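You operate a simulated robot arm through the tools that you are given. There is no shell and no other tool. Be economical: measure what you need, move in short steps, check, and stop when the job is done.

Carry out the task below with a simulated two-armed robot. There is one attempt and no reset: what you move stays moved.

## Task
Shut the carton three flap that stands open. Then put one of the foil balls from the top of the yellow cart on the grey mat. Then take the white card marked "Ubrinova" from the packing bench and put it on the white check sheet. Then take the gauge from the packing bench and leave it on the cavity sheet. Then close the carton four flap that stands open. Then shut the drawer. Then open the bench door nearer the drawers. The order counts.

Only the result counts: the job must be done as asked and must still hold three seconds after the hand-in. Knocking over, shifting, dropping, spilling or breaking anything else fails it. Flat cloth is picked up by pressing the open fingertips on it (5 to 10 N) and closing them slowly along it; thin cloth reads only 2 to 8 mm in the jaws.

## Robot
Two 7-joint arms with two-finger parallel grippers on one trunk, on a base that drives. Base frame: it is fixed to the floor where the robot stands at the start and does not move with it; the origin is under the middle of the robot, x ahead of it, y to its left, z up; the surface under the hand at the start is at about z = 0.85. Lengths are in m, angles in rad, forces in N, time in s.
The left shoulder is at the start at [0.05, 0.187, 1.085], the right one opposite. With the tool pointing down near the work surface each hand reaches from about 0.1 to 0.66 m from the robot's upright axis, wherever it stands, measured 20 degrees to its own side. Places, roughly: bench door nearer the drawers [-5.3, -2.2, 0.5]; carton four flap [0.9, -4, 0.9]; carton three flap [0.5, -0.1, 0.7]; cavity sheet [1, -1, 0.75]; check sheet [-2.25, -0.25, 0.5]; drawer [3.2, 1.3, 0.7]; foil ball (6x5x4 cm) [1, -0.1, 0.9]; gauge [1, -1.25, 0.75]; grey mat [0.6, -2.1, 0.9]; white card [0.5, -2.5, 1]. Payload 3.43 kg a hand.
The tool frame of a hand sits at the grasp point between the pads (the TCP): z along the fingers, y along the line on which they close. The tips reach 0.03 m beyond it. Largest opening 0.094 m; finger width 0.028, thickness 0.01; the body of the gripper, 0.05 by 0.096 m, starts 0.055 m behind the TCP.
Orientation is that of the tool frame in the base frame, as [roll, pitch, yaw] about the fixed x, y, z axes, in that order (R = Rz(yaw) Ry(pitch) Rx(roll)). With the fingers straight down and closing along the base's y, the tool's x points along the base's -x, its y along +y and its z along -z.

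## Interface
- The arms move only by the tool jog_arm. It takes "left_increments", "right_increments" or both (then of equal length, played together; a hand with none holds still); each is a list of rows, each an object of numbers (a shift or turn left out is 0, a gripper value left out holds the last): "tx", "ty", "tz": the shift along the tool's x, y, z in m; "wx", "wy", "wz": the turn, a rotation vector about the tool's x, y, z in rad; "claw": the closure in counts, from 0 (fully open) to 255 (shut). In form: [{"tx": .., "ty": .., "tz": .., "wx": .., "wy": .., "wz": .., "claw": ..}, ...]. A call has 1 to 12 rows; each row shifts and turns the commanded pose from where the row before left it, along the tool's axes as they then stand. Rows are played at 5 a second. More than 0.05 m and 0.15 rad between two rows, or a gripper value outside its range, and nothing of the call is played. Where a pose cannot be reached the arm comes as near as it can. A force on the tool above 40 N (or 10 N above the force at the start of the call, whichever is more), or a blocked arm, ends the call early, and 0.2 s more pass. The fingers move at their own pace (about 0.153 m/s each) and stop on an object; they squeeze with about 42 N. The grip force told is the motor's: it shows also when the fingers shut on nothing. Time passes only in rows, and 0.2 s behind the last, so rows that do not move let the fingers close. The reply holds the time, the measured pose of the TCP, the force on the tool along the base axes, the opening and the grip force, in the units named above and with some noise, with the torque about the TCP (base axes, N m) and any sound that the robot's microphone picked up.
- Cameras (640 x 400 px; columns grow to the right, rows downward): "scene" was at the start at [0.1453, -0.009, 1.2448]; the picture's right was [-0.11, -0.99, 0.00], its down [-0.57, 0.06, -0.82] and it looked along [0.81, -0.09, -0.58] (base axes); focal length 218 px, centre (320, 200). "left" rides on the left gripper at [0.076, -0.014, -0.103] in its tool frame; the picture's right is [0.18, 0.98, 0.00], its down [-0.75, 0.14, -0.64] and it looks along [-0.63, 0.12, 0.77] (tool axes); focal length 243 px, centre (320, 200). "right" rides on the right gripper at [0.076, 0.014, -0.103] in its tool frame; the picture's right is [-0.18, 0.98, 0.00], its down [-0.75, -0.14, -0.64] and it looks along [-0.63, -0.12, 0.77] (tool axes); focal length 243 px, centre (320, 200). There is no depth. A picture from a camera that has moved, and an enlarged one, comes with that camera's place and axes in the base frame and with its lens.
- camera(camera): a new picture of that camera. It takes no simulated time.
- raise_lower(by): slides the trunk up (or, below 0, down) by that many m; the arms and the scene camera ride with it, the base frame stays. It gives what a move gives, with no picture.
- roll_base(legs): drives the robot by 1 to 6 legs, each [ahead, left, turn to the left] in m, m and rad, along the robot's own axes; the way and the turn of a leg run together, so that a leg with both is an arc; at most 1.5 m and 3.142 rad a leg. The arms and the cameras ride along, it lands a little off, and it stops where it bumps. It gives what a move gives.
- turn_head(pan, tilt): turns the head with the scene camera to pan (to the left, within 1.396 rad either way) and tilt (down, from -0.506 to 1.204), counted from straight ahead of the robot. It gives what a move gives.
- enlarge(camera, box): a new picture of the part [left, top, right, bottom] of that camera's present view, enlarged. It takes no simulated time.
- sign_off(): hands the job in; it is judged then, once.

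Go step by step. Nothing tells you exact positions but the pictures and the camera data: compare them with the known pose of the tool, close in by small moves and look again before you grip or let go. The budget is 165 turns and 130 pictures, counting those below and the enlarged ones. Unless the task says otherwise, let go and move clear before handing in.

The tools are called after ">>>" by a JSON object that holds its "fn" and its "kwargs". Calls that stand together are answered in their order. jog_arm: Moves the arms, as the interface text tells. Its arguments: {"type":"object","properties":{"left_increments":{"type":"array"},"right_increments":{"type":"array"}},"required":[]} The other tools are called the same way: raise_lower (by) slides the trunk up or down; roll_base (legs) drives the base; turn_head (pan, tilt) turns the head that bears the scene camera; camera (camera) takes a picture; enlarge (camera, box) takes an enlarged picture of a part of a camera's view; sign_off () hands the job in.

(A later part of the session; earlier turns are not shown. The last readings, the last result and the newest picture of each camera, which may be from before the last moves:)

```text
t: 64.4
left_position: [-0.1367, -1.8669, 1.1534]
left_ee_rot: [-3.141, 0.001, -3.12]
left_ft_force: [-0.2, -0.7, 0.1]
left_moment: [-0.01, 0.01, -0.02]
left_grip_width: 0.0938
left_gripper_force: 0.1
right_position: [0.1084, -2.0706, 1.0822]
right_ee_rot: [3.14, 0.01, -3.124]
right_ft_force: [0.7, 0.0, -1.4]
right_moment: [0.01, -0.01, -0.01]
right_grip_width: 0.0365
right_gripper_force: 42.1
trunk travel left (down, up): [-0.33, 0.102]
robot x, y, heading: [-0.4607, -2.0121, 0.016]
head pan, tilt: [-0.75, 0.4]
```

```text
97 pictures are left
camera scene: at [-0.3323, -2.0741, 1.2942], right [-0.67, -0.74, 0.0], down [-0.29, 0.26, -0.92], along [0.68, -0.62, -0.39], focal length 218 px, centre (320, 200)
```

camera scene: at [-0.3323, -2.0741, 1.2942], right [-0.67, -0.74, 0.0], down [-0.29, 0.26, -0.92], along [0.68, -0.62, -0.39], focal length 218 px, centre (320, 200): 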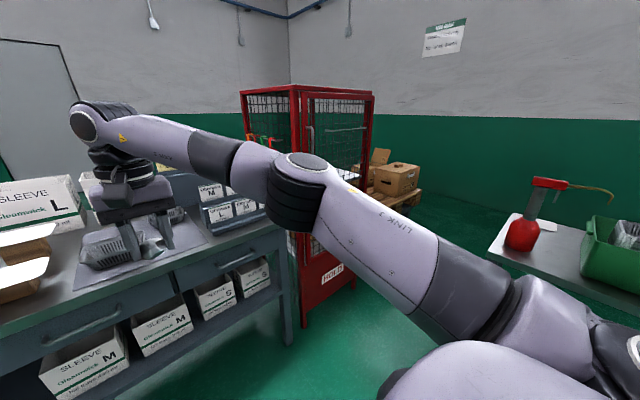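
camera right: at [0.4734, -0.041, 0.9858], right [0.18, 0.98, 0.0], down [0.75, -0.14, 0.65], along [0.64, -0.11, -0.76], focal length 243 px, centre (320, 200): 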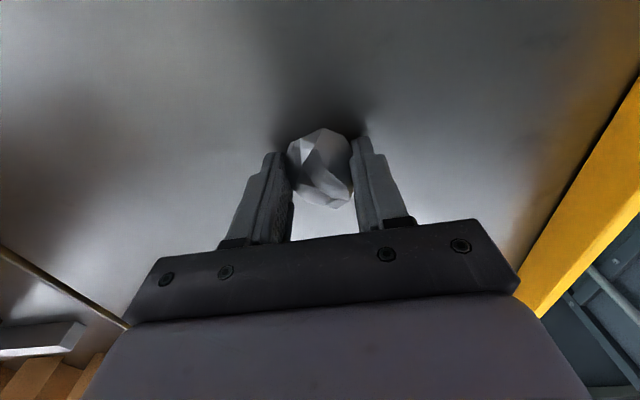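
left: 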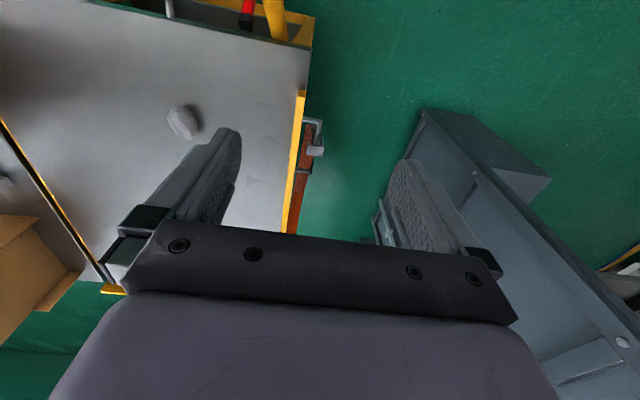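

>>> {"fn": "turn_head", "kwargs": {"pan": 0.0, "tilt": 0.6}}

>>> {"fn": "enlarge", "kwargs": {"camera": "scene", "box": [220, 80, 480, 220]}}

>>> {"fn": "camera", "kwargs": {"camera": "right"}}

```text
t: 65.5
left_position: [-0.1375, -1.8679, 1.1529]
left_ee_rot: [-3.14, 0.0, -3.123]
left_ft_force: [0.0, -0.9, 0.1]
left_moment: [0.02, -0.01, -0.01]
left_grip_width: 0.094
left_gripper_force: 0.0
right_position: [0.1078, -2.0706, 1.083]
right_ee_rot: [-3.141, 0.01, -3.122]
right_ft_force: [0.4, 0.5, 1.0]
right_moment: [-0.03, -0.03, -0.02]
right_grip_width: 0.0365
right_gripper_force: 41.4
trunk travel left (down, up): [-0.33, 0.102]
robot x, y, heading: [-0.4565, -2.0125, 0.018]
head pan, tilt: [0.0, 0.6]
```

```text
2.46 times, centred on (350, 150) of scene
camera zoom: at [-0.3128, -2.0107, 1.2761], right [0.02, -1.0, 0.0], down [-0.56, -0.01, -0.83], along [0.83, 0.01, -0.56], focal length 537 px, centre (246, 323)
```

zoom: 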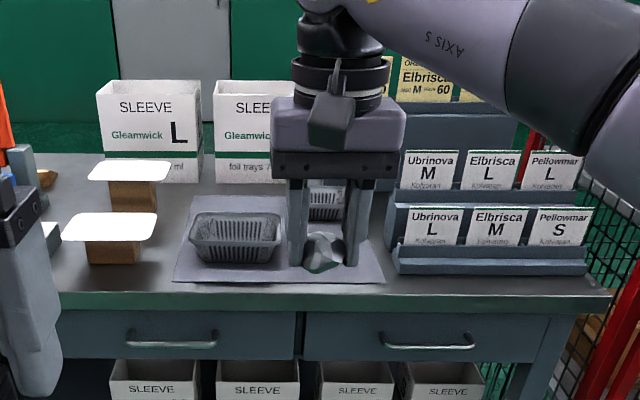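

```text
95 pictures are left
camera right: at [0.0316, -2.0577, 1.1848], right [0.17, 0.99, 0.0], down [0.75, -0.13, 0.65], along [0.64, -0.11, -0.76], focal length 243 px, centre (320, 200)
```

right: 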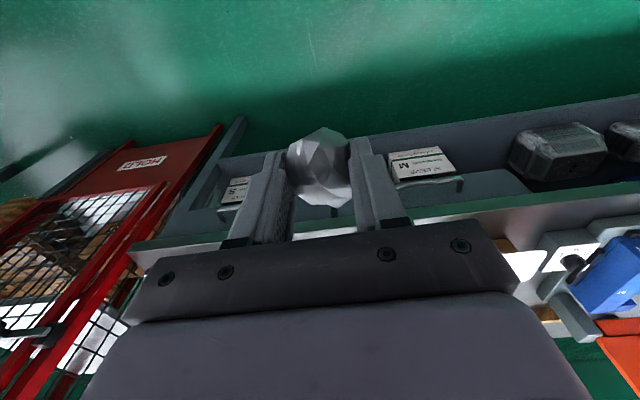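

The grey mat lies on the bench with two trays on it; its front right part (around x 0.51, y -2.15) is free. Card rack with Ubrinova cards is to the right. I drive in over the mat.

>>> {"fn": "roll_base", "kwargs": {"legs": [[0.39, -0.08, -0.015]]}}

>>> {"fn": "camera", "kwargs": {"camera": "right"}}

>>> {"fn": "camera", "kwargs": {"camera": "scene"}}

```text
t: 68.0
left_position: [0.2514, -1.952, 1.1536]
left_ee_rot: [3.141, 0.001, 3.14]
left_ft_force: [-0.7, 0.7, 0.3]
left_moment: [0.02, -0.03, -0.04]
left_grip_width: 0.094
left_gripper_force: 0.1
right_position: [0.4939, -2.1604, 1.0827]
right_ee_rot: [-3.14, 0.012, 3.137]
right_ft_force: [0.6, -0.3, 0.4]
right_moment: [-0.01, 0.03, -0.02]
right_grip_width: 0.0361
right_gripper_force: 42.0
trunk travel left (down, up): [-0.33, 0.102]
robot x, y, heading: [-0.0738, -2.0892, -0.0]
head pan, tilt: [0.0, 0.6]
```

```text
94 pictures are left
camera right: at [0.4169, -2.1451, 1.1846], right [0.19, 0.98, 0.0], down [0.75, -0.14, 0.65], along [0.64, -0.12, -0.76], focal length 243 px, centre (320, 200)
```

right: 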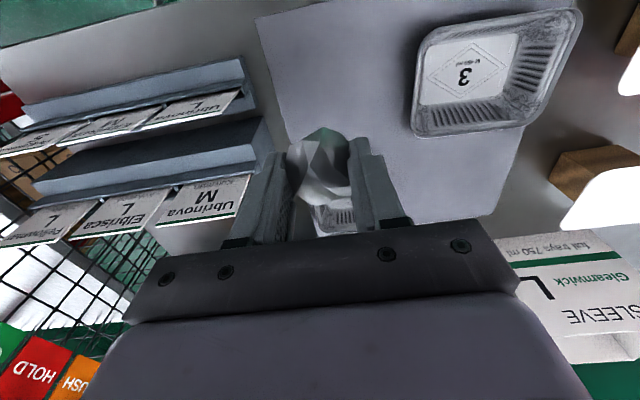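

```text
93 pictures are left
camera scene: at [0.0735, -2.0913, 1.276], right [0.0, -1.0, 0.0], down [-0.57, 0.0, -0.82], along [0.82, 0.0, -0.57], focal length 218 px, centre (320, 200)
```

scene: 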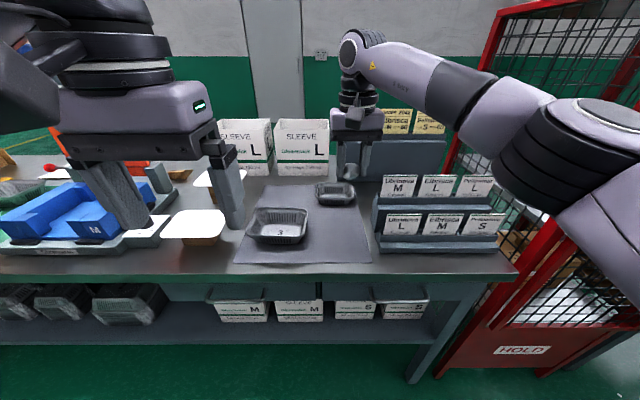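

Target spot (0.51, -2.145). I descend most of the way.

>>> {"fn": "jog_arm", "kwargs": {"right_increments": [{"tx": -0.015, "ty": 0.013}, {"tz": 0.05}, {"tz": 0.05}, {"tz": 0.04}, {"tz": 0.03}]}}

>>> {"fn": "camera", "kwargs": {"camera": "right"}}

>>> {"fn": "enlarge", "kwargs": {"camera": "scene", "box": [220, 130, 520, 290]}}

```text
t: 69.2
left_position: [0.2526, -1.9528, 1.1526]
left_ee_rot: [3.141, -0.002, 3.139]
left_ft_force: [-0.3, -0.3, -0.6]
left_moment: [0.0, -0.01, -0.01]
left_grip_width: 0.094
left_gripper_force: 0.1
right_position: [0.5082, -2.147, 0.9128]
right_ee_rot: [-3.14, 0.01, 3.141]
right_ft_force: [-0.3, 0.2, -0.3]
right_moment: [0.02, -0.02, 0.0]
right_grip_width: 0.0355
right_gripper_force: 42.1
trunk travel left (down, up): [-0.33, 0.102]
robot x, y, heading: [-0.0707, -2.0907, -0.002]
head pan, tilt: [0.0, 0.6]
```

```text
92 pictures are left
camera right: at [0.4322, -2.1322, 1.0148], right [0.19, 0.98, 0.0], down [0.75, -0.14, 0.65], along [0.64, -0.12, -0.76], focal length 243 px, centre (320, 200)
```

right: 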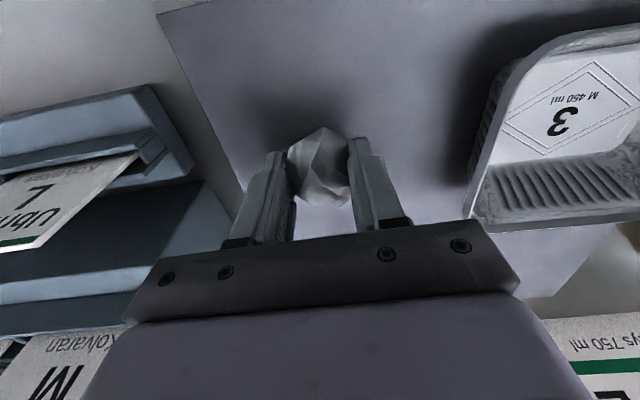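

```text
2.13 times, centred on (370, 210) of scene
camera zoom: at [0.0732, -2.0913, 1.276], right [0.0, -1.0, 0.0], down [-0.57, 0.0, -0.82], along [0.82, 0.0, -0.57], focal length 465 px, centre (213, 179)
```

zoom: 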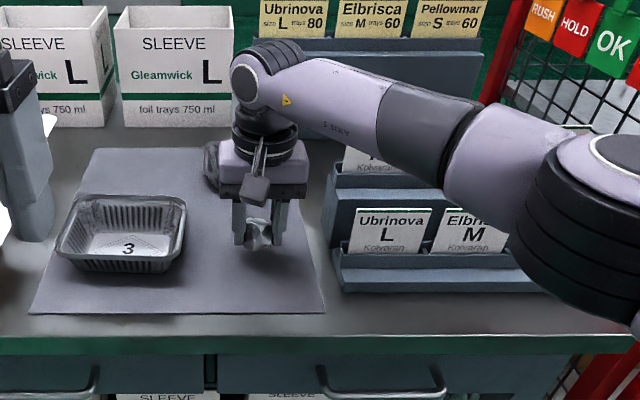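

Clear of tray and rack. I lower until light contact.

>>> {"fn": "jog_arm", "kwargs": {"right_increments": [{"tz": 0.01}, {"tz": 0.006}, {"tz": 0.005}, {"tz": 0.004}]}}

```text
t: 70.2
left_position: [0.2523, -1.9528, 1.1521]
left_ee_rot: [-3.14, 0.0, 3.14]
left_ft_force: [0.9, 0.4, 0.8]
left_moment: [0.01, -0.01, 0.0]
left_grip_width: 0.0942
left_gripper_force: 0.1
right_position: [0.51, -2.147, 0.8887]
right_ee_rot: [3.139, 0.012, 3.141]
right_ft_force: [-0.1, 0.3, 0.2]
right_moment: [0.0, -0.02, 0.02]
right_grip_width: 0.0356
right_gripper_force: 42.3
trunk travel left (down, up): [-0.33, 0.102]
robot x, y, heading: [-0.0728, -2.0899, -0.001]
head pan, tilt: [0.0, 0.6]
```

>>> {"fn": "jog_arm", "kwargs": {"right_increments": [{"tz": 0.003}, {"tz": 0.002}, {"tz": 0.002}, {"tz": 0.002}]}}

>>> {"fn": "camera", "kwargs": {"camera": "right"}}

```text
t: 71.2
left_position: [0.2501, -1.9516, 1.1538]
left_ee_rot: [-3.14, 0.004, -3.142]
left_ft_force: [-0.4, 1.3, -0.8]
left_moment: [0.0, 0.0, 0.04]
left_grip_width: 0.0938
left_gripper_force: 0.0
right_position: [0.5092, -2.1444, 0.8829]
right_ee_rot: [3.139, 0.016, 3.14]
right_ft_force: [0.1, 2.7, 23.3]
right_moment: [0.32, 0.03, 0.02]
right_grip_width: 0.0311
right_gripper_force: 41.6
trunk travel left (down, up): [-0.33, 0.102]
robot x, y, heading: [-0.074, -2.0915, -0.005]
head pan, tilt: [0.0, 0.6]
```

```text
90 pictures are left
camera right: at [0.4321, -2.1309, 0.9845], right [0.18, 0.98, 0.01], down [0.74, -0.14, 0.65], along [0.64, -0.12, -0.76], focal length 243 px, centre (320, 200)
```

right: 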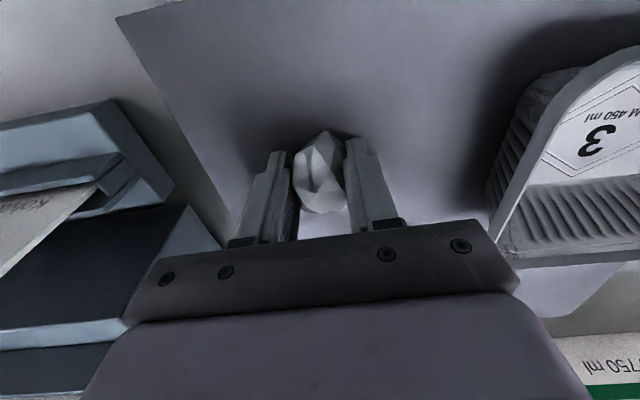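

Contact. I ease up 2 mm, open partly and rise.

>>> {"fn": "jog_arm", "kwargs": {"right_increments": [{"tz": -0.002}, {"claw": 150}, {"claw": 110}, {"claw": 70}, {}, {"tz": -0.02}, {"tz": -0.04}, {"tz": -0.05}, {"tz": -0.05}]}}

>>> {"fn": "camera", "kwargs": {"camera": "right"}}

>>> {"fn": "camera", "kwargs": {"camera": "scene"}}

```text
t: 73.2
left_position: [0.2504, -1.9525, 1.1534]
left_ee_rot: [-3.14, 0.001, -3.141]
left_ft_force: [-0.7, 0.3, 0.9]
left_moment: [-0.01, 0.03, -0.01]
left_grip_width: 0.094
left_gripper_force: 0.2
right_position: [0.5104, -2.145, 1.0419]
right_ee_rot: [3.141, 0.011, 3.139]
right_ft_force: [0.2, 0.3, 0.5]
right_moment: [0.02, -0.02, 0.0]
right_grip_width: 0.0681
right_gripper_force: 0.1
trunk travel left (down, up): [-0.33, 0.102]
robot x, y, heading: [-0.0756, -2.0948, -0.006]
head pan, tilt: [0.0, 0.6]
```

```text
89 pictures are left
camera right: at [0.4337, -2.1309, 1.1441], right [0.19, 0.98, 0.0], down [0.75, -0.14, 0.65], along [0.64, -0.12, -0.76], focal length 243 px, centre (320, 200)
```

right: 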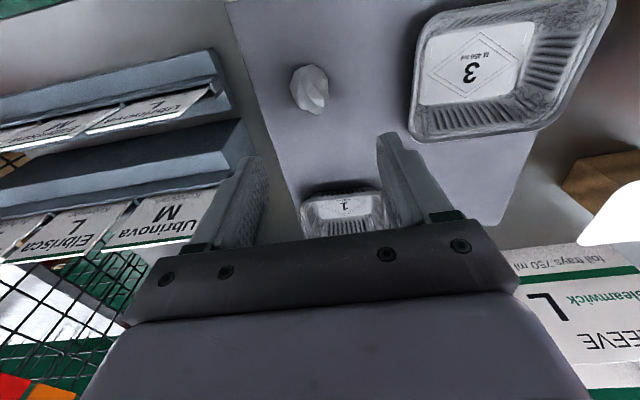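

```text
88 pictures are left
camera scene: at [0.0726, -2.0909, 1.276], right [0.0, -1.0, 0.0], down [-0.56, 0.0, -0.83], along [0.83, 0.0, -0.56], focal length 218 px, centre (320, 200)
```

scene: 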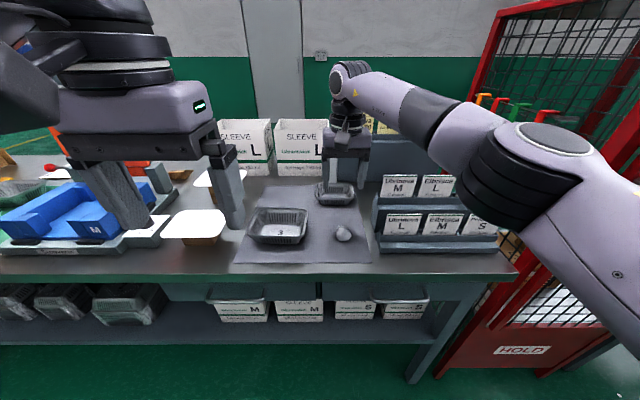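

The ball rests on the mat. Next, a close look at the card rack.

>>> {"fn": "enlarge", "kwargs": {"camera": "scene", "box": [360, 160, 520, 260]}}

>>> {"fn": "enlarge", "kwargs": {"camera": "right", "box": [0, 50, 260, 260]}}

```text
4.00 times, centred on (440, 210) of scene
camera zoom: at [0.0726, -2.0909, 1.276], right [0.0, -1.0, 0.0], down [-0.56, 0.0, -0.83], along [0.83, 0.0, -0.56], focal length 872 px, centre (-160, 160)
```

zoom: 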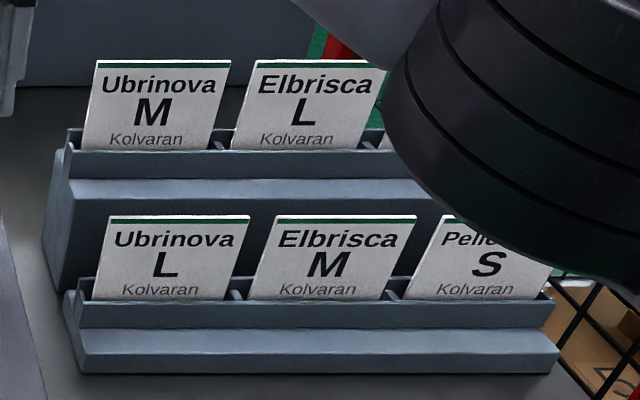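

```text
1.90 times, centred on (130, 155) of right
camera zoom: at [0.4337, -2.1309, 1.1441], right [0.19, 0.98, 0.0], down [0.75, -0.14, 0.65], along [0.64, -0.12, -0.76], focal length 462 px, centre (682, 286)
```

zoom: 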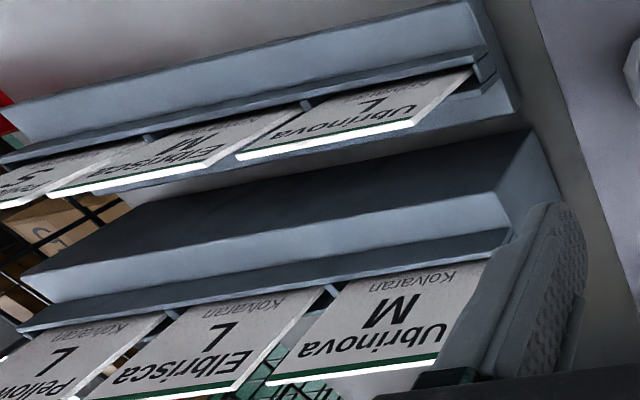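

There are two white Ubrinova cards (M rear, L front; the others are yellow); I take the rear one, which stands freer. I raise the hand, turn it so that the fingers close along x, and shift the base closer to the rack.

>>> {"fn": "jog_arm", "kwargs": {"right_increments": [{"tz": -0.05, "claw": 0}, {"tz": -0.05}, {"wz": 0.143}, {"wz": 0.143}, {"wz": 0.143}, {"wz": 0.143}, {"wz": 0.143}, {"wz": 0.143}, {"wz": 0.143}, {"wz": 0.143}, {"wz": 0.143}, {"wz": 0.143}]}}

>>> {"fn": "jog_arm", "kwargs": {"right_increments": [{"wz": 0.141}]}}

>>> {"fn": "roll_base", "kwargs": {"legs": [[0.06, -0.12, 0]]}}

>>> {"fn": "camera", "kwargs": {"camera": "right"}}

>>> {"fn": "camera", "kwargs": {"camera": "scene"}}

```text
t: 75.8
left_position: [0.2501, -1.9523, 1.1531]
left_ee_rot: [-3.142, 0.0, 3.14]
left_ft_force: [0.2, 0.1, 0.7]
left_moment: [-0.01, -0.01, 0.02]
left_grip_width: 0.094
left_gripper_force: 0.0
right_position: [0.4912, -2.152, 1.1338]
right_ee_rot: [3.131, 0.0, 1.707]
right_ft_force: [0.0, 0.1, 0.7]
right_moment: [-0.03, 0.02, 0.04]
right_grip_width: 0.094
right_gripper_force: 0.1
right hand out of reach, approached as far as the arm can: row 2
trunk travel left (down, up): [-0.33, 0.102]
robot x, y, heading: [-0.0729, -2.0939, -0.004]
head pan, tilt: [0.0, 0.6]
```

```text
t: 76.2
left_position: [0.2504, -1.9523, 1.1526]
left_ee_rot: [-3.141, -0.001, 3.14]
left_ft_force: [-0.2, -0.2, 0.8]
left_moment: [0.0, 0.01, 0.0]
left_grip_width: 0.0938
left_gripper_force: 0.1
right_position: [0.4902, -2.1546, 1.1328]
right_ee_rot: [3.133, 0.001, 1.568]
right_ft_force: [-0.1, -0.7, -0.4]
right_moment: [0.03, 0.01, -0.02]
right_grip_width: 0.0939
right_gripper_force: 0.1
trunk travel left (down, up): [-0.33, 0.102]
robot x, y, heading: [-0.0755, -2.0927, -0.006]
head pan, tilt: [0.0, 0.6]
```

```text
t: 77.9
left_position: [0.3096, -2.0717, 1.153]
left_ee_rot: [-3.14, -0.001, 3.139]
left_ft_force: [-0.4, -0.4, -0.3]
left_moment: [-0.01, -0.01, 0.0]
left_grip_width: 0.0939
left_gripper_force: 0.1
right_position: [0.5493, -2.2744, 1.1327]
right_ee_rot: [3.133, -0.003, 1.568]
right_ft_force: [-0.8, 0.5, -1.2]
right_moment: [0.02, 0.01, 0.01]
right_grip_width: 0.0941
right_gripper_force: 0.1
trunk travel left (down, up): [-0.33, 0.102]
robot x, y, heading: [-0.0145, -2.2083, 0.001]
head pan, tilt: [0.0, 0.6]
```

```text
85 pictures are left
camera right: at [0.5633, -2.1977, 1.2362], right [0.98, -0.19, 0.01], down [-0.15, -0.75, 0.64], along [-0.11, -0.63, -0.77], focal length 243 px, centre (320, 200)
```

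right: 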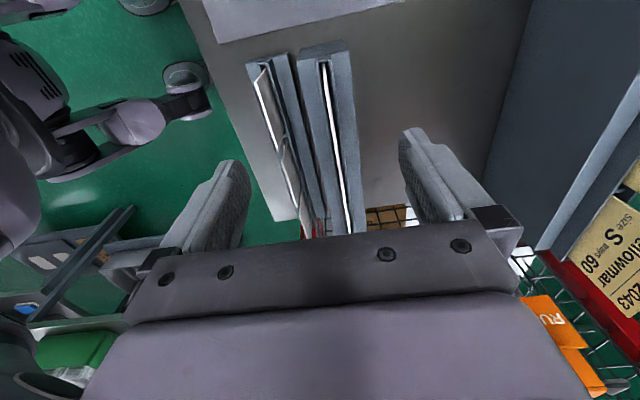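

```text
84 pictures are left
camera scene: at [0.1317, -2.2115, 1.276], right [0.0, -1.0, 0.0], down [-0.57, 0.0, -0.82], along [0.82, 0.0, -0.57], focal length 218 px, centre (320, 200)
```

scene: 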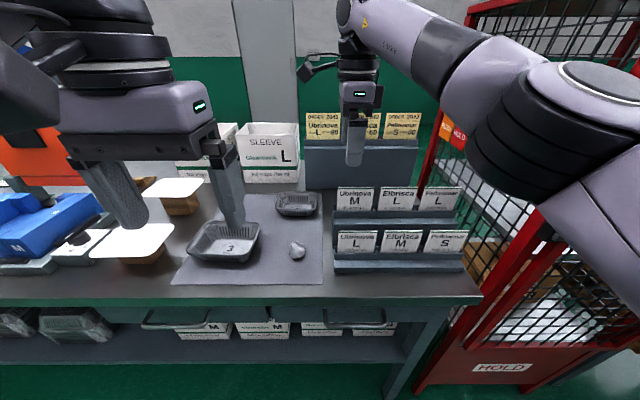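

Rear card M: top edge around x 0.56, y -2.245 to -2.336, z 1.01. I go above its middle and descend part way.

>>> {"fn": "jog_arm", "kwargs": {"right_increments": [{"ty": 0.01, "tx": -0.016}, {"tz": 0.035}, {"tz": 0.03}]}}

>>> {"fn": "camera", "kwargs": {"camera": "right"}}

>>> {"fn": "enlarge", "kwargs": {"camera": "scene", "box": [300, 100, 460, 280]}}

```text
t: 78.7
left_position: [0.3101, -2.0716, 1.1536]
left_ee_rot: [3.141, 0.0, 3.141]
left_ft_force: [0.1, 0.5, -0.5]
left_moment: [-0.01, -0.02, 0.02]
left_grip_width: 0.094
left_gripper_force: 0.1
right_position: [0.5616, -2.2911, 1.0674]
right_ee_rot: [3.13, -0.002, 1.568]
right_ft_force: [0.1, 0.2, 0.3]
right_moment: [-0.02, 0.03, -0.02]
right_grip_width: 0.0939
right_gripper_force: 0.0
trunk travel left (down, up): [-0.33, 0.102]
robot x, y, heading: [-0.0159, -2.2124, -0.001]
head pan, tilt: [0.0, 0.6]
```

```text
83 pictures are left
camera right: at [0.5748, -2.2147, 1.1706], right [0.98, -0.19, 0.01], down [-0.15, -0.75, 0.64], along [-0.11, -0.63, -0.77], focal length 243 px, centre (320, 200)
```

right: 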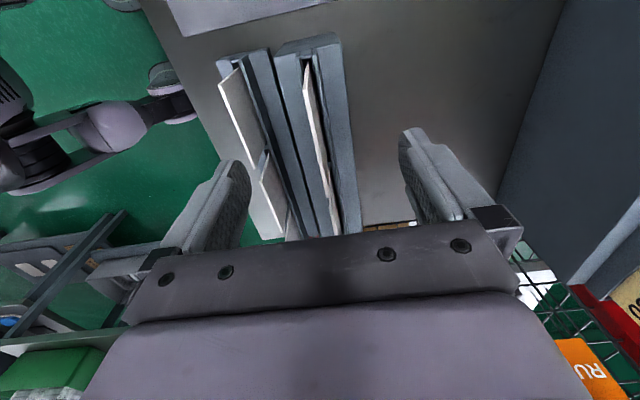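

```text
2.22 times, centred on (380, 190) of scene
camera zoom: at [0.1318, -2.2114, 1.276], right [0.0, -1.0, 0.0], down [-0.57, 0.0, -0.82], along [0.82, 0.0, -0.57], focal length 484 px, centre (187, 222)
```

zoom: 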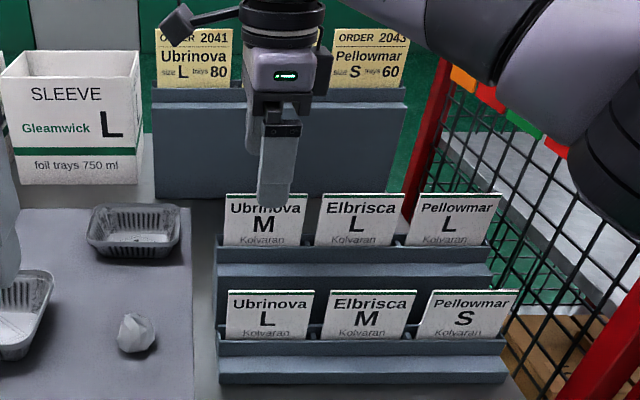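

The yellow order cards show Ubrinova size L, and the front row of white cards (L, M, S) matches the orders, so I take the front card "Ubrinova L" instead: top edge x 0.485, y -2.293, z 0.946. I shift over it with the fingers half open.

>>> {"fn": "jog_arm", "kwargs": {"right_increments": [{"ty": -0.04, "claw": 119}, {"ty": -0.035, "tx": -0.002}, {"tz": 0.04}, {"tz": 0.04}]}}

>>> {"fn": "camera", "kwargs": {"camera": "right"}}

>>> {"fn": "enlarge", "kwargs": {"camera": "scene", "box": [300, 100, 460, 280]}}

```text
t: 79.7
left_position: [0.3094, -2.0726, 1.1522]
left_ee_rot: [-3.141, 0.0, 3.139]
left_ft_force: [-0.2, -0.3, 0.1]
left_moment: [0.02, 0.0, 0.01]
left_grip_width: 0.0941
left_gripper_force: 0.0
right_position: [0.4848, -2.289, 0.9866]
right_ee_rot: [3.131, -0.004, 1.568]
right_ft_force: [0.1, 0.0, -0.5]
right_moment: [-0.02, 0.0, 0.0]
right_grip_width: 0.0501
right_gripper_force: 0.0
trunk travel left (down, up): [-0.33, 0.102]
robot x, y, heading: [-0.0143, -2.2134, -0.003]
head pan, tilt: [0.0, 0.6]
```

```text
81 pictures are left
camera right: at [0.4982, -2.2136, 1.0896], right [0.98, -0.19, 0.01], down [-0.15, -0.75, 0.64], along [-0.11, -0.63, -0.77], focal length 243 px, centre (320, 200)
```

right: 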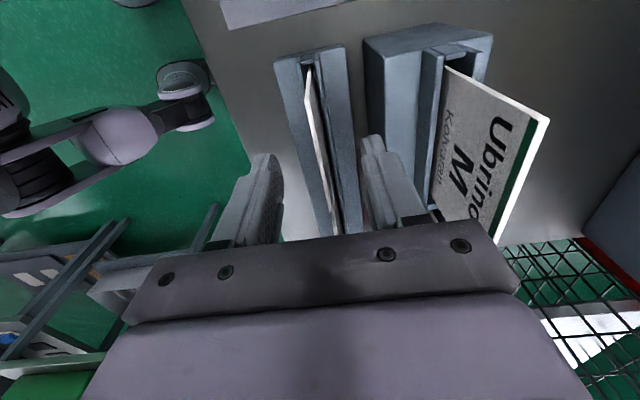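

```text
2.22 times, centred on (380, 190) of scene
camera zoom: at [0.1318, -2.2113, 1.2761], right [0.0, -1.0, 0.0], down [-0.57, 0.0, -0.82], along [0.82, 0.0, -0.57], focal length 484 px, centre (187, 222)
```

zoom: 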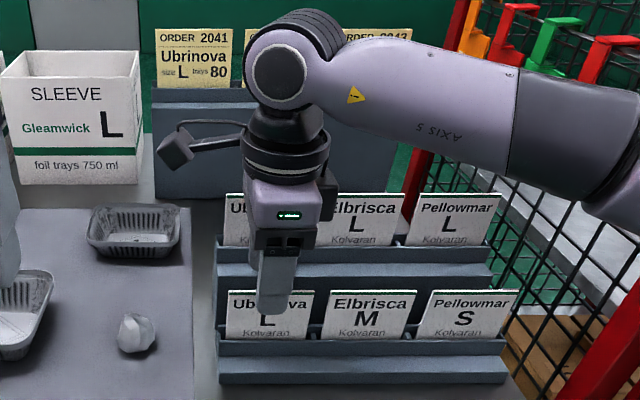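

Aligned. I descend to grip height and close.

>>> {"fn": "jog_arm", "kwargs": {"right_increments": [{"tz": 0.02}, {"tz": 0.014}, {"claw": 180}, {"claw": 255}, {}, {}]}}

>>> {"fn": "camera", "kwargs": {"camera": "right"}}

```text
t: 81.1
left_position: [0.3103, -2.0717, 1.1522]
left_ee_rot: [3.14, 0.0, 3.14]
left_ft_force: [0.4, 0.4, 0.5]
left_moment: [-0.01, 0.01, 0.03]
left_grip_width: 0.0939
left_gripper_force: 0.0
right_position: [0.4857, -2.2911, 0.9545]
right_ee_rot: [3.131, 0.0, 1.566]
right_ft_force: [0.6, -0.4, 0.0]
right_moment: [-0.04, -0.02, -0.01]
right_grip_width: 0.0054
right_gripper_force: 40.0
trunk travel left (down, up): [-0.33, 0.102]
robot x, y, heading: [-0.0177, -2.2062, -0.004]
head pan, tilt: [0.0, 0.6]
```

```text
79 pictures are left
camera right: at [0.4998, -2.214, 1.0576], right [0.98, -0.19, 0.01], down [-0.15, -0.75, 0.64], along [-0.11, -0.63, -0.77], focal length 243 px, centre (320, 200)
```

right: 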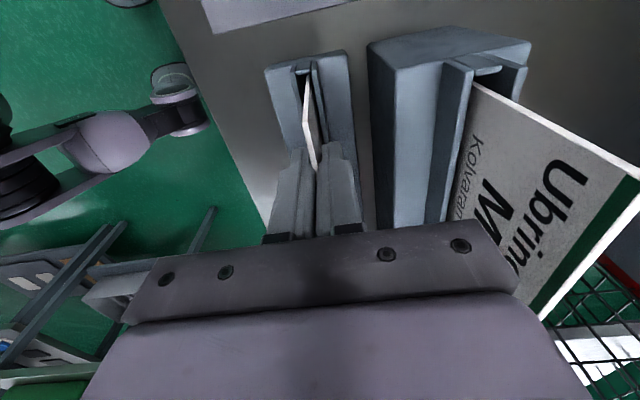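

Gripped. Lift straight up.

>>> {"fn": "jog_arm", "kwargs": {"right_increments": [{"tz": -0.01}, {"tz": -0.015}, {"tz": -0.02}, {"tz": -0.03}, {"tz": -0.04}, {"tz": -0.04}]}}

>>> {"fn": "camera", "kwargs": {"camera": "scene"}}

>>> {"fn": "camera", "kwargs": {"camera": "right"}}

```text
t: 82.5
left_position: [0.3081, -2.0721, 1.1529]
left_ee_rot: [-3.141, 0.0, 3.14]
left_ft_force: [-0.4, -0.3, 0.8]
left_moment: [0.01, 0.01, -0.02]
left_grip_width: 0.094
left_gripper_force: 0.0
right_position: [0.4852, -2.2919, 1.1081]
right_ee_rot: [3.131, 0.001, 1.566]
right_ft_force: [0.3, -1.0, -0.5]
right_moment: [-0.03, -0.02, 0.01]
right_grip_width: 0.0057
right_gripper_force: 40.4
trunk travel left (down, up): [-0.33, 0.102]
robot x, y, heading: [-0.0146, -2.2118, -0.006]
head pan, tilt: [0.0, 0.6]
```

```text
78 pictures are left
camera scene: at [0.1313, -2.211, 1.276], right [0.0, -1.0, 0.0], down [-0.56, 0.0, -0.83], along [0.83, 0.0, -0.56], focal length 218 px, centre (320, 200)
```

scene: 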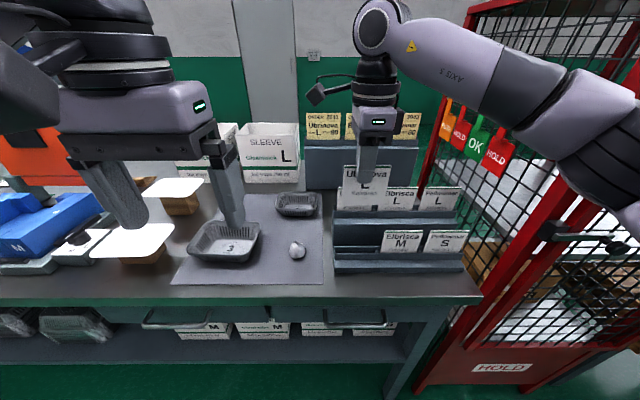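

```text
77 pictures are left
camera right: at [0.4993, -2.2159, 1.2114], right [0.98, -0.19, 0.01], down [-0.15, -0.75, 0.64], along [-0.11, -0.63, -0.77], focal length 243 px, centre (320, 200)
```

right: 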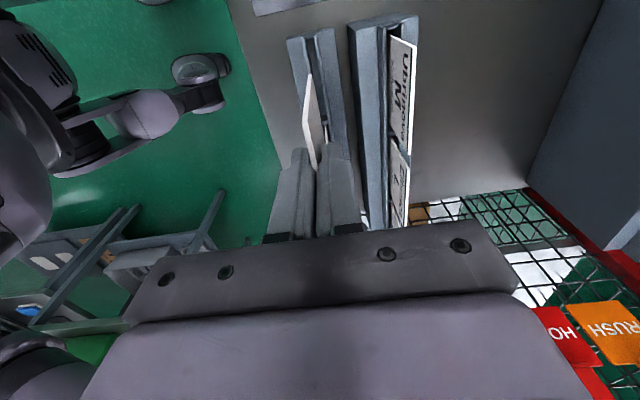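

Card is out. I back away and turn around toward the check sheet, then look.

>>> {"fn": "roll_base", "kwargs": {"legs": [[-0.5, 0, 0], [0, 0, 2.3]]}}

>>> {"fn": "turn_head", "kwargs": {"pan": 0.0, "tilt": 0.35}}

>>> {"fn": "camera", "kwargs": {"camera": "scene"}}

```text
t: 90.9
left_position: [-0.8359, -2.0649, 1.1528]
left_ee_rot: [3.141, 0.0, -0.831]
left_ft_force: [-0.1, 0.4, -0.3]
left_moment: [0.01, -0.01, 0.04]
left_grip_width: 0.094
left_gripper_force: 0.0
right_position: [-0.7927, -1.7863, 1.1082]
right_ee_rot: [3.131, -0.001, -2.403]
right_ft_force: [0.2, 0.0, 0.6]
right_moment: [0.0, -0.01, 0.03]
right_grip_width: 0.0059
right_gripper_force: 39.8
trunk travel left (down, up): [-0.33, 0.102]
robot x, y, heading: [-0.513, -2.2108, 2.307]
head pan, tilt: [0.0, 0.6]
```

```text
t: 91.7
left_position: [-0.8364, -2.0643, 1.152]
left_ee_rot: [3.141, 0.001, -0.832]
left_ft_force: [0.4, -0.1, 0.0]
left_moment: [0.0, -0.03, 0.0]
left_grip_width: 0.0938
left_gripper_force: 0.0
right_position: [-0.7908, -1.7861, 1.1086]
right_ee_rot: [3.134, 0.0, -2.404]
right_ft_force: [-0.3, 0.4, 0.1]
right_moment: [-0.02, 0.0, 0.01]
right_grip_width: 0.0056
right_gripper_force: 40.1
trunk travel left (down, up): [-0.33, 0.102]
robot x, y, heading: [-0.5146, -2.2103, 2.312]
head pan, tilt: [0.0, 0.351]
```

```text
76 pictures are left
camera scene: at [-0.6165, -2.0971, 1.2987], right [0.74, 0.67, 0.0], down [0.23, -0.25, -0.94], along [-0.63, 0.69, -0.34], focal length 218 px, centre (320, 200)
```

scene: 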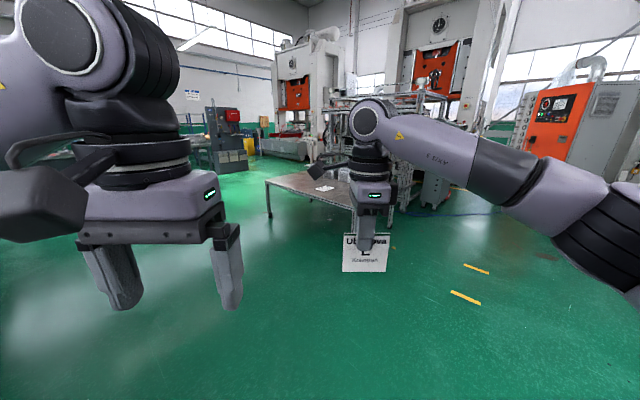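

The low table with a white sheet is straight ahead (~2.6 m). I drive 1.5 m toward it.

>>> {"fn": "roll_base", "kwargs": {"legs": [[1.5, 0, 0]]}}

>>> {"fn": "turn_head", "kwargs": {"pan": 0.0, "tilt": 0.5}}

>>> {"fn": "camera", "kwargs": {"camera": "scene"}}

```text
t: 99.0
left_position: [-1.8267, -0.9516, 1.152]
left_ee_rot: [-3.142, -0.001, -0.846]
left_ft_force: [0.0, -0.6, 0.3]
left_moment: [0.0, -0.01, -0.01]
left_grip_width: 0.0938
left_gripper_force: 0.0
right_position: [-1.78, -0.6723, 1.1066]
right_ee_rot: [3.132, 0.001, -2.42]
right_ft_force: [-0.5, 0.1, 0.2]
right_moment: [0.03, 0.01, -0.01]
right_grip_width: 0.0059
right_gripper_force: 39.6
trunk travel left (down, up): [-0.33, 0.102]
robot x, y, heading: [-1.5048, -1.0988, 2.291]
head pan, tilt: [0.0, 0.351]
```

```text
t: 99.7
left_position: [-1.8271, -0.9503, 1.1517]
left_ee_rot: [3.141, 0.0, -0.845]
left_ft_force: [-1.0, 0.5, 0.3]
left_moment: [0.02, 0.0, -0.04]
left_grip_width: 0.0943
left_gripper_force: 0.1
right_position: [-1.7788, -0.6728, 1.109]
right_ee_rot: [3.132, 0.0, -2.418]
right_ft_force: [-0.2, -0.9, -0.4]
right_moment: [-0.01, 0.0, 0.01]
right_grip_width: 0.0053
right_gripper_force: 39.9
trunk travel left (down, up): [-0.33, 0.102]
robot x, y, heading: [-1.5057, -1.1022, 2.292]
head pan, tilt: [0.0, 0.499]
```

```text
75 pictures are left
camera scene: at [-1.6067, -0.9884, 1.2852], right [0.75, 0.66, 0.0], down [0.32, -0.36, -0.88], along [-0.58, 0.66, -0.48], focal length 218 px, centre (320, 200)
```

scene: 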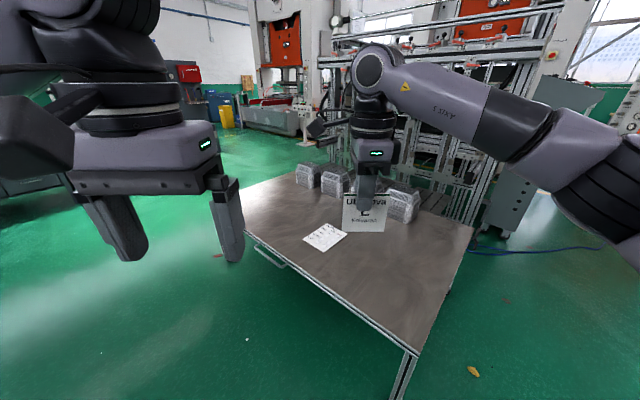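

Sheet centre ≈ (-2.25, -0.23, 0.5); the table's near edge lies along y ≈ -0.49. I turn to face +y and strafe left in front of the sheet.

>>> {"fn": "roll_base", "kwargs": {"legs": [[0, 0, -0.721], [0, 0.84, 0], [0.26, 0, 0]]}}

>>> {"fn": "turn_head", "kwargs": {"pan": -0.1, "tilt": 0.8}}

>>> {"fn": "camera", "kwargs": {"camera": "scene"}}

```text
t: 110.8
left_position: [-2.4736, -0.5214, 1.1529]
left_ee_rot: [-3.141, 0.001, -1.565]
left_ft_force: [0.2, 0.1, -0.5]
left_moment: [0.0, -0.02, -0.03]
left_grip_width: 0.0943
left_gripper_force: 0.0
right_position: [-2.2532, -0.3442, 1.1077]
right_ee_rot: [3.131, -0.002, -3.137]
right_ft_force: [0.9, 0.0, -0.2]
right_moment: [-0.02, -0.02, -0.01]
right_grip_width: 0.0056
right_gripper_force: 39.6
trunk travel left (down, up): [-0.33, 0.102]
robot x, y, heading: [-2.3307, -0.8465, 1.577]
head pan, tilt: [0.0, 0.499]
```

```text
t: 111.5
left_position: [-2.4737, -0.522, 1.1527]
left_ee_rot: [-3.141, -0.001, -1.564]
left_ft_force: [-0.4, 0.8, 0.3]
left_moment: [0.06, 0.0, 0.01]
left_grip_width: 0.0939
left_gripper_force: 0.1
right_position: [-2.2553, -0.3427, 1.1088]
right_ee_rot: [3.13, 0.001, -3.137]
right_ft_force: [-0.3, 0.2, -0.3]
right_moment: [0.01, -0.02, 0.05]
right_grip_width: 0.0056
right_gripper_force: 39.5
trunk travel left (down, up): [-0.33, 0.102]
robot x, y, heading: [-2.3324, -0.8431, 1.575]
head pan, tilt: [-0.099, 0.799]
```

```text
74 pictures are left
camera scene: at [-2.3263, -0.7059, 1.2592], right [1.0, -0.1, 0.0], down [-0.07, -0.71, -0.7], along [0.07, 0.69, -0.72], focal length 218 px, centre (320, 200)
```

scene: 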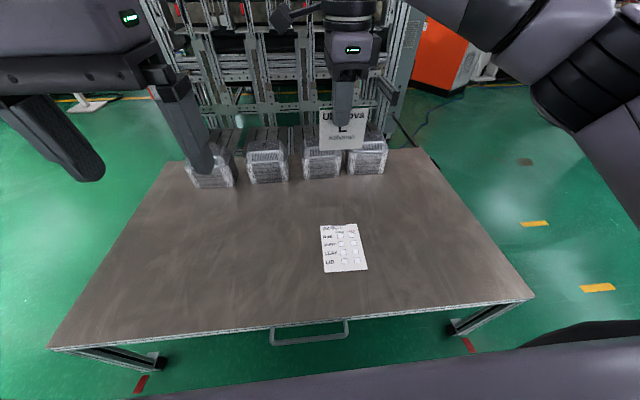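

Sheet centre ≈ (-2.185, -0.252). I tilt the hand forward 60° so the card lies near flat, and lower the trunk.

>>> {"fn": "jog_arm", "kwargs": {"right_increments": [{"tx": -0.035, "ty": 0.02}, {"tx": -0.035, "ty": 0.02}, {"wx": -0.149}, {"wx": -0.149}, {"wx": -0.149}, {"wx": -0.149}, {"wx": -0.149}, {"wx": -0.149}, {"wx": -0.149}]}}

>>> {"fn": "raise_lower", "kwargs": {"by": -0.32}}

>>> {"fn": "camera", "kwargs": {"camera": "scene"}}

>>> {"fn": "camera", "kwargs": {"camera": "right"}}

```text
t: 113.5
left_position: [-2.4747, -0.5215, 1.1522]
left_ee_rot: [3.142, -0.001, -1.564]
left_ft_force: [0.4, 0.8, 0.1]
left_moment: [0.0, -0.01, -0.04]
left_grip_width: 0.0939
left_gripper_force: 0.2
right_position: [-2.1838, -0.3049, 1.1099]
right_ee_rot: [2.085, -0.003, -3.138]
right_ft_force: [0.4, 0.7, 0.2]
right_moment: [-0.03, 0.03, -0.01]
right_grip_width: 0.0056
right_gripper_force: 40.4
trunk travel left (down, up): [-0.33, 0.102]
robot x, y, heading: [-2.3336, -0.8461, 1.574]
head pan, tilt: [-0.099, 0.799]
```

```text
t: 116.7
left_position: [-2.4742, -0.5217, 0.834]
left_ee_rot: [3.141, 0.001, -1.564]
left_ft_force: [0.1, -0.3, 0.5]
left_moment: [-0.01, 0.01, 0.04]
left_grip_width: 0.094
left_gripper_force: 0.1
right_position: [-2.1848, -0.3045, 0.7905]
right_ee_rot: [2.086, 0.0, -3.137]
right_ft_force: [0.0, 0.2, -0.2]
right_moment: [0.01, 0.0, -0.02]
right_grip_width: 0.0055
right_gripper_force: 40.1
trunk travel left (down, up): [-0.01, 0.422]
robot x, y, heading: [-2.3313, -0.8452, 1.577]
head pan, tilt: [-0.099, 0.799]
```

```text
73 pictures are left
camera scene: at [-2.3262, -0.706, 0.9392], right [1.0, -0.1, 0.0], down [-0.07, -0.71, -0.7], along [0.07, 0.69, -0.72], focal length 218 px, centre (320, 200)
```

scene: 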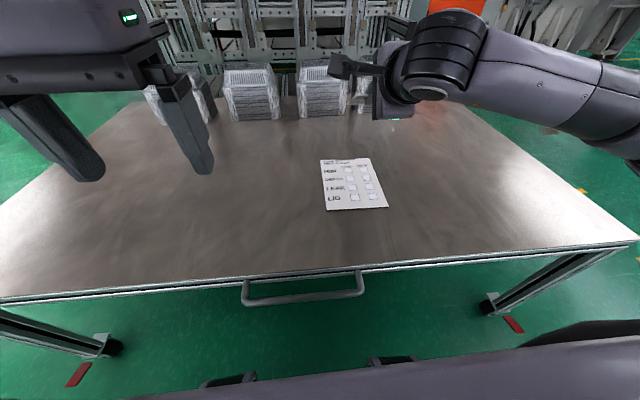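

```text
72 pictures are left
camera right: at [-2.2604, -0.3859, 0.8525], right [0.18, 0.49, 0.85], down [0.76, -0.63, 0.19], along [0.63, 0.61, -0.48], focal length 243 px, centre (320, 200)
```

right: 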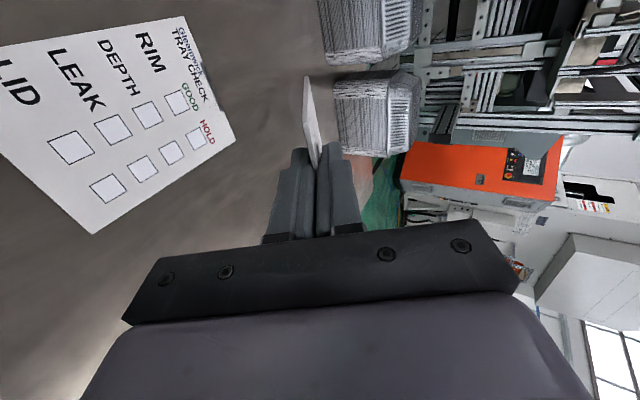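

>>> {"fn": "jog_arm", "kwargs": {"right_increments": [{"tz": 0.0247, "ty": -0.0435}, {"tz": 0.0247, "ty": -0.0435}, {"tz": 0.0247, "ty": -0.0435}, {"tz": 0.01, "ty": -0.0174}]}}

>>> {"fn": "camera", "kwargs": {"camera": "scene"}}

>>> {"fn": "camera", "kwargs": {"camera": "right"}}

```text
t: 117.7
left_position: [-2.4733, -0.5216, 0.8331]
left_ee_rot: [-3.14, 0.001, -1.566]
left_ft_force: [-0.8, -0.5, -0.3]
left_moment: [0.0, -0.01, -0.02]
left_grip_width: 0.0939
left_gripper_force: 0.1
right_position: [-2.1856, -0.3032, 0.6171]
right_ee_rot: [2.087, -0.001, -3.14]
right_ft_force: [-0.5, 0.4, 0.3]
right_moment: [-0.01, 0.0, -0.02]
right_grip_width: 0.0056
right_gripper_force: 39.5
trunk travel left (down, up): [-0.01, 0.422]
robot x, y, heading: [-2.3312, -0.8447, 1.57]
head pan, tilt: [-0.099, 0.799]
```

```text
71 pictures are left
camera scene: at [-2.3262, -0.706, 0.9392], right [1.0, -0.1, 0.0], down [-0.07, -0.71, -0.7], along [0.07, 0.69, -0.72], focal length 218 px, centre (320, 200)
```

scene: 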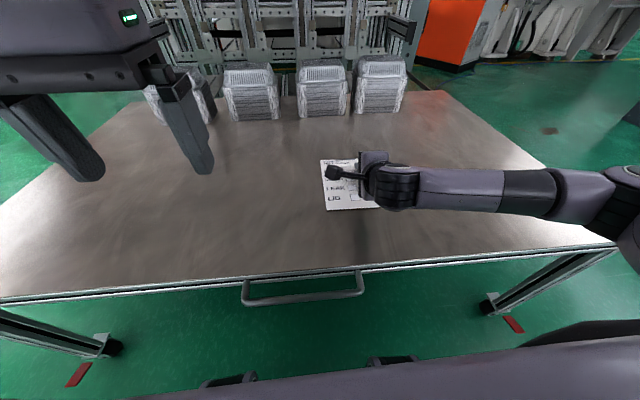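

```text
70 pictures are left
camera right: at [-2.2609, -0.3853, 0.681], right [0.18, 0.49, 0.85], down [0.76, -0.63, 0.19], along [0.63, 0.61, -0.48], focal length 243 px, centre (320, 200)
```

right: 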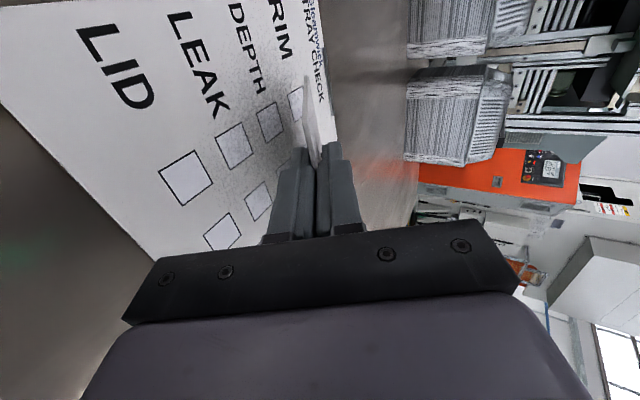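

Sheet centre is about (-2.195, -0.24). I nudge forward/left and lower in small steps until contact.

>>> {"fn": "jog_arm", "kwargs": {"right_increments": [{"tx": 0.008, "tz": 0.0174, "ty": 0.01}, {"tz": 0.0074, "ty": -0.013}, {"tz": 0.0049, "ty": -0.0087}, {"tz": 0.0025, "ty": -0.0044}]}}

>>> {"fn": "camera", "kwargs": {"camera": "right"}}

```text
t: 118.7
left_position: [-2.4751, -0.5227, 0.8334]
left_ee_rot: [-3.14, 0.001, -1.566]
left_ft_force: [-0.9, -0.5, 0.8]
left_moment: [0.02, -0.04, 0.0]
left_grip_width: 0.094
left_gripper_force: 0.0
right_position: [-2.1937, -0.2846, 0.5911]
right_ee_rot: [2.081, -0.002, -3.138]
right_ft_force: [-1.3, -3.9, 9.2]
right_moment: [0.62, 0.04, 0.09]
right_grip_width: 0.0059
right_gripper_force: 39.8
trunk travel left (down, up): [-0.01, 0.422]
robot x, y, heading: [-2.3333, -0.8452, 1.572]
head pan, tilt: [-0.099, 0.799]
```

```text
69 pictures are left
camera right: at [-2.2689, -0.3658, 0.6549], right [0.18, 0.48, 0.86], down [0.76, -0.63, 0.19], along [0.63, 0.61, -0.48], focal length 243 px, centre (320, 200)
```

right: 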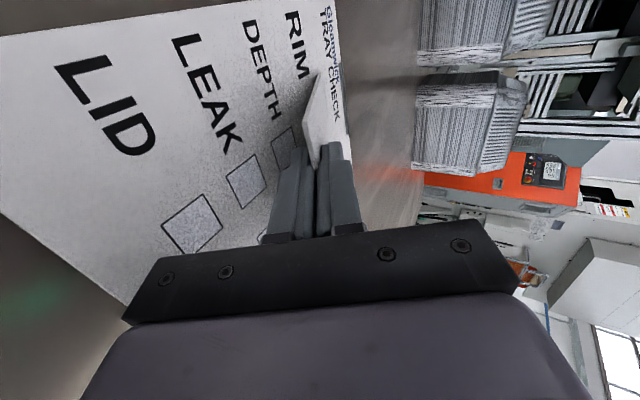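

The card's lower edge rests on the sheet (9 N, surface z ≈ 0.545). I ease up, open a little and withdraw along the fingers.

>>> {"fn": "jog_arm", "kwargs": {"right_increments": [{"tz": -0.001, "ty": 0.0017}, {"claw": 215}, {"claw": 195}, {"tz": -0.015}, {"tz": -0.02}, {"tz": -0.03}, {"tz": -0.04}, {"tz": -0.05}]}}

>>> {"fn": "camera", "kwargs": {"camera": "scene"}}

>>> {"fn": "camera", "kwargs": {"camera": "right"}}

```text
t: 120.5
left_position: [-2.4755, -0.5214, 0.833]
left_ee_rot: [-3.141, 0.001, -1.566]
left_ft_force: [-0.4, 0.4, 0.2]
left_moment: [-0.02, -0.03, 0.03]
left_grip_width: 0.0939
left_gripper_force: 0.1
right_position: [-2.193, -0.4214, 0.6702]
right_ee_rot: [2.087, -0.001, -3.14]
right_ft_force: [-0.6, 0.1, -0.5]
right_moment: [0.0, 0.04, 0.02]
right_grip_width: 0.0223
right_gripper_force: 0.0
trunk travel left (down, up): [-0.01, 0.422]
robot x, y, heading: [-2.3338, -0.8451, 1.579]
head pan, tilt: [-0.099, 0.799]
```

```text
68 pictures are left
camera scene: at [-2.3262, -0.7059, 0.9391], right [1.0, -0.1, 0.0], down [-0.07, -0.71, -0.7], along [0.07, 0.69, -0.72], focal length 218 px, centre (320, 200)
```

scene: 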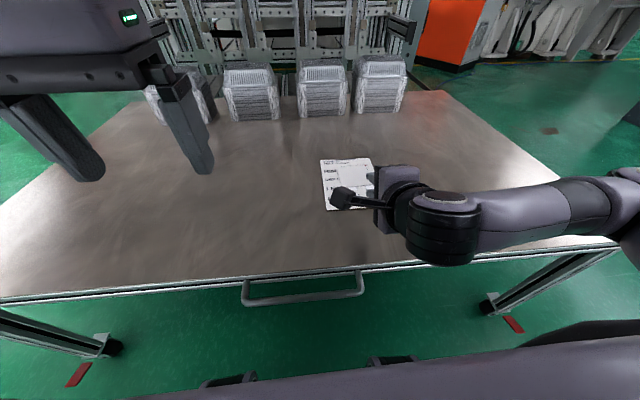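

```text
67 pictures are left
camera right: at [-2.2685, -0.5026, 0.7329], right [0.18, 0.49, 0.85], down [0.76, -0.63, 0.19], along [0.63, 0.61, -0.48], focal length 243 px, centre (320, 200)
```

right: 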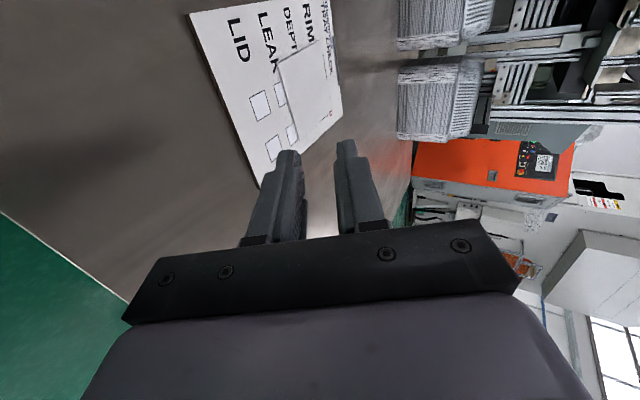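

The card lies flat on the sheet. I lift the hand and trunk clear and verify.

>>> {"fn": "raise_lower", "kwargs": {"by": 0.32}}

>>> {"fn": "jog_arm", "kwargs": {"right_increments": [{"wx": 0.149, "claw": 0}, {"wx": 0.149}, {"wx": 0.149}, {"wx": 0.149}, {"wx": 0.149}, {"wx": 0.149}, {"wx": 0.149}]}}

>>> {"fn": "enlarge", "kwargs": {"camera": "scene", "box": [270, 180, 430, 300]}}

```text
t: 123.7
left_position: [-2.4747, -0.5215, 1.1529]
left_ee_rot: [3.141, 0.001, -1.565]
left_ft_force: [0.1, 0.1, -0.7]
left_moment: [0.01, -0.01, 0.0]
left_grip_width: 0.0941
left_gripper_force: 0.2
right_position: [-2.1932, -0.4198, 0.9887]
right_ee_rot: [2.089, 0.001, -3.137]
right_ft_force: [0.5, -0.9, 0.0]
right_moment: [0.04, -0.01, 0.02]
right_grip_width: 0.022
right_gripper_force: 0.0
trunk travel left (down, up): [-0.33, 0.102]
robot x, y, heading: [-2.3363, -0.845, 1.574]
head pan, tilt: [-0.099, 0.799]
```

```text
t: 125.3
left_position: [-2.4748, -0.5216, 1.1526]
left_ee_rot: [-3.139, 0.001, -1.566]
left_ft_force: [-0.3, 0.5, 0.3]
left_moment: [0.0, -0.01, 0.02]
left_grip_width: 0.094
left_gripper_force: 0.1
right_position: [-2.193, -0.4204, 0.9898]
right_ee_rot: [3.133, 0.0, -3.139]
right_ft_force: [-0.5, -0.2, -0.1]
right_moment: [-0.03, 0.02, 0.02]
right_grip_width: 0.0942
right_gripper_force: 0.1
trunk travel left (down, up): [-0.33, 0.102]
robot x, y, heading: [-2.3354, -0.8432, 1.577]
head pan, tilt: [-0.099, 0.799]
```

```text
3.33 times, centred on (350, 240) of scene
camera zoom: at [-2.3263, -0.7058, 1.2591], right [1.0, -0.1, 0.0], down [-0.07, -0.71, -0.7], along [0.07, 0.69, -0.72], focal length 727 px, centre (220, 67)
```

zoom: 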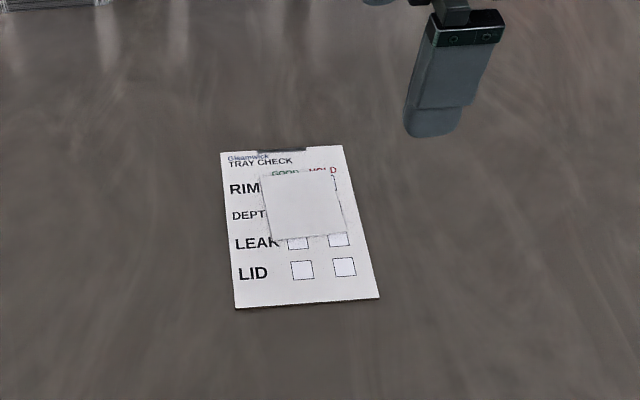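

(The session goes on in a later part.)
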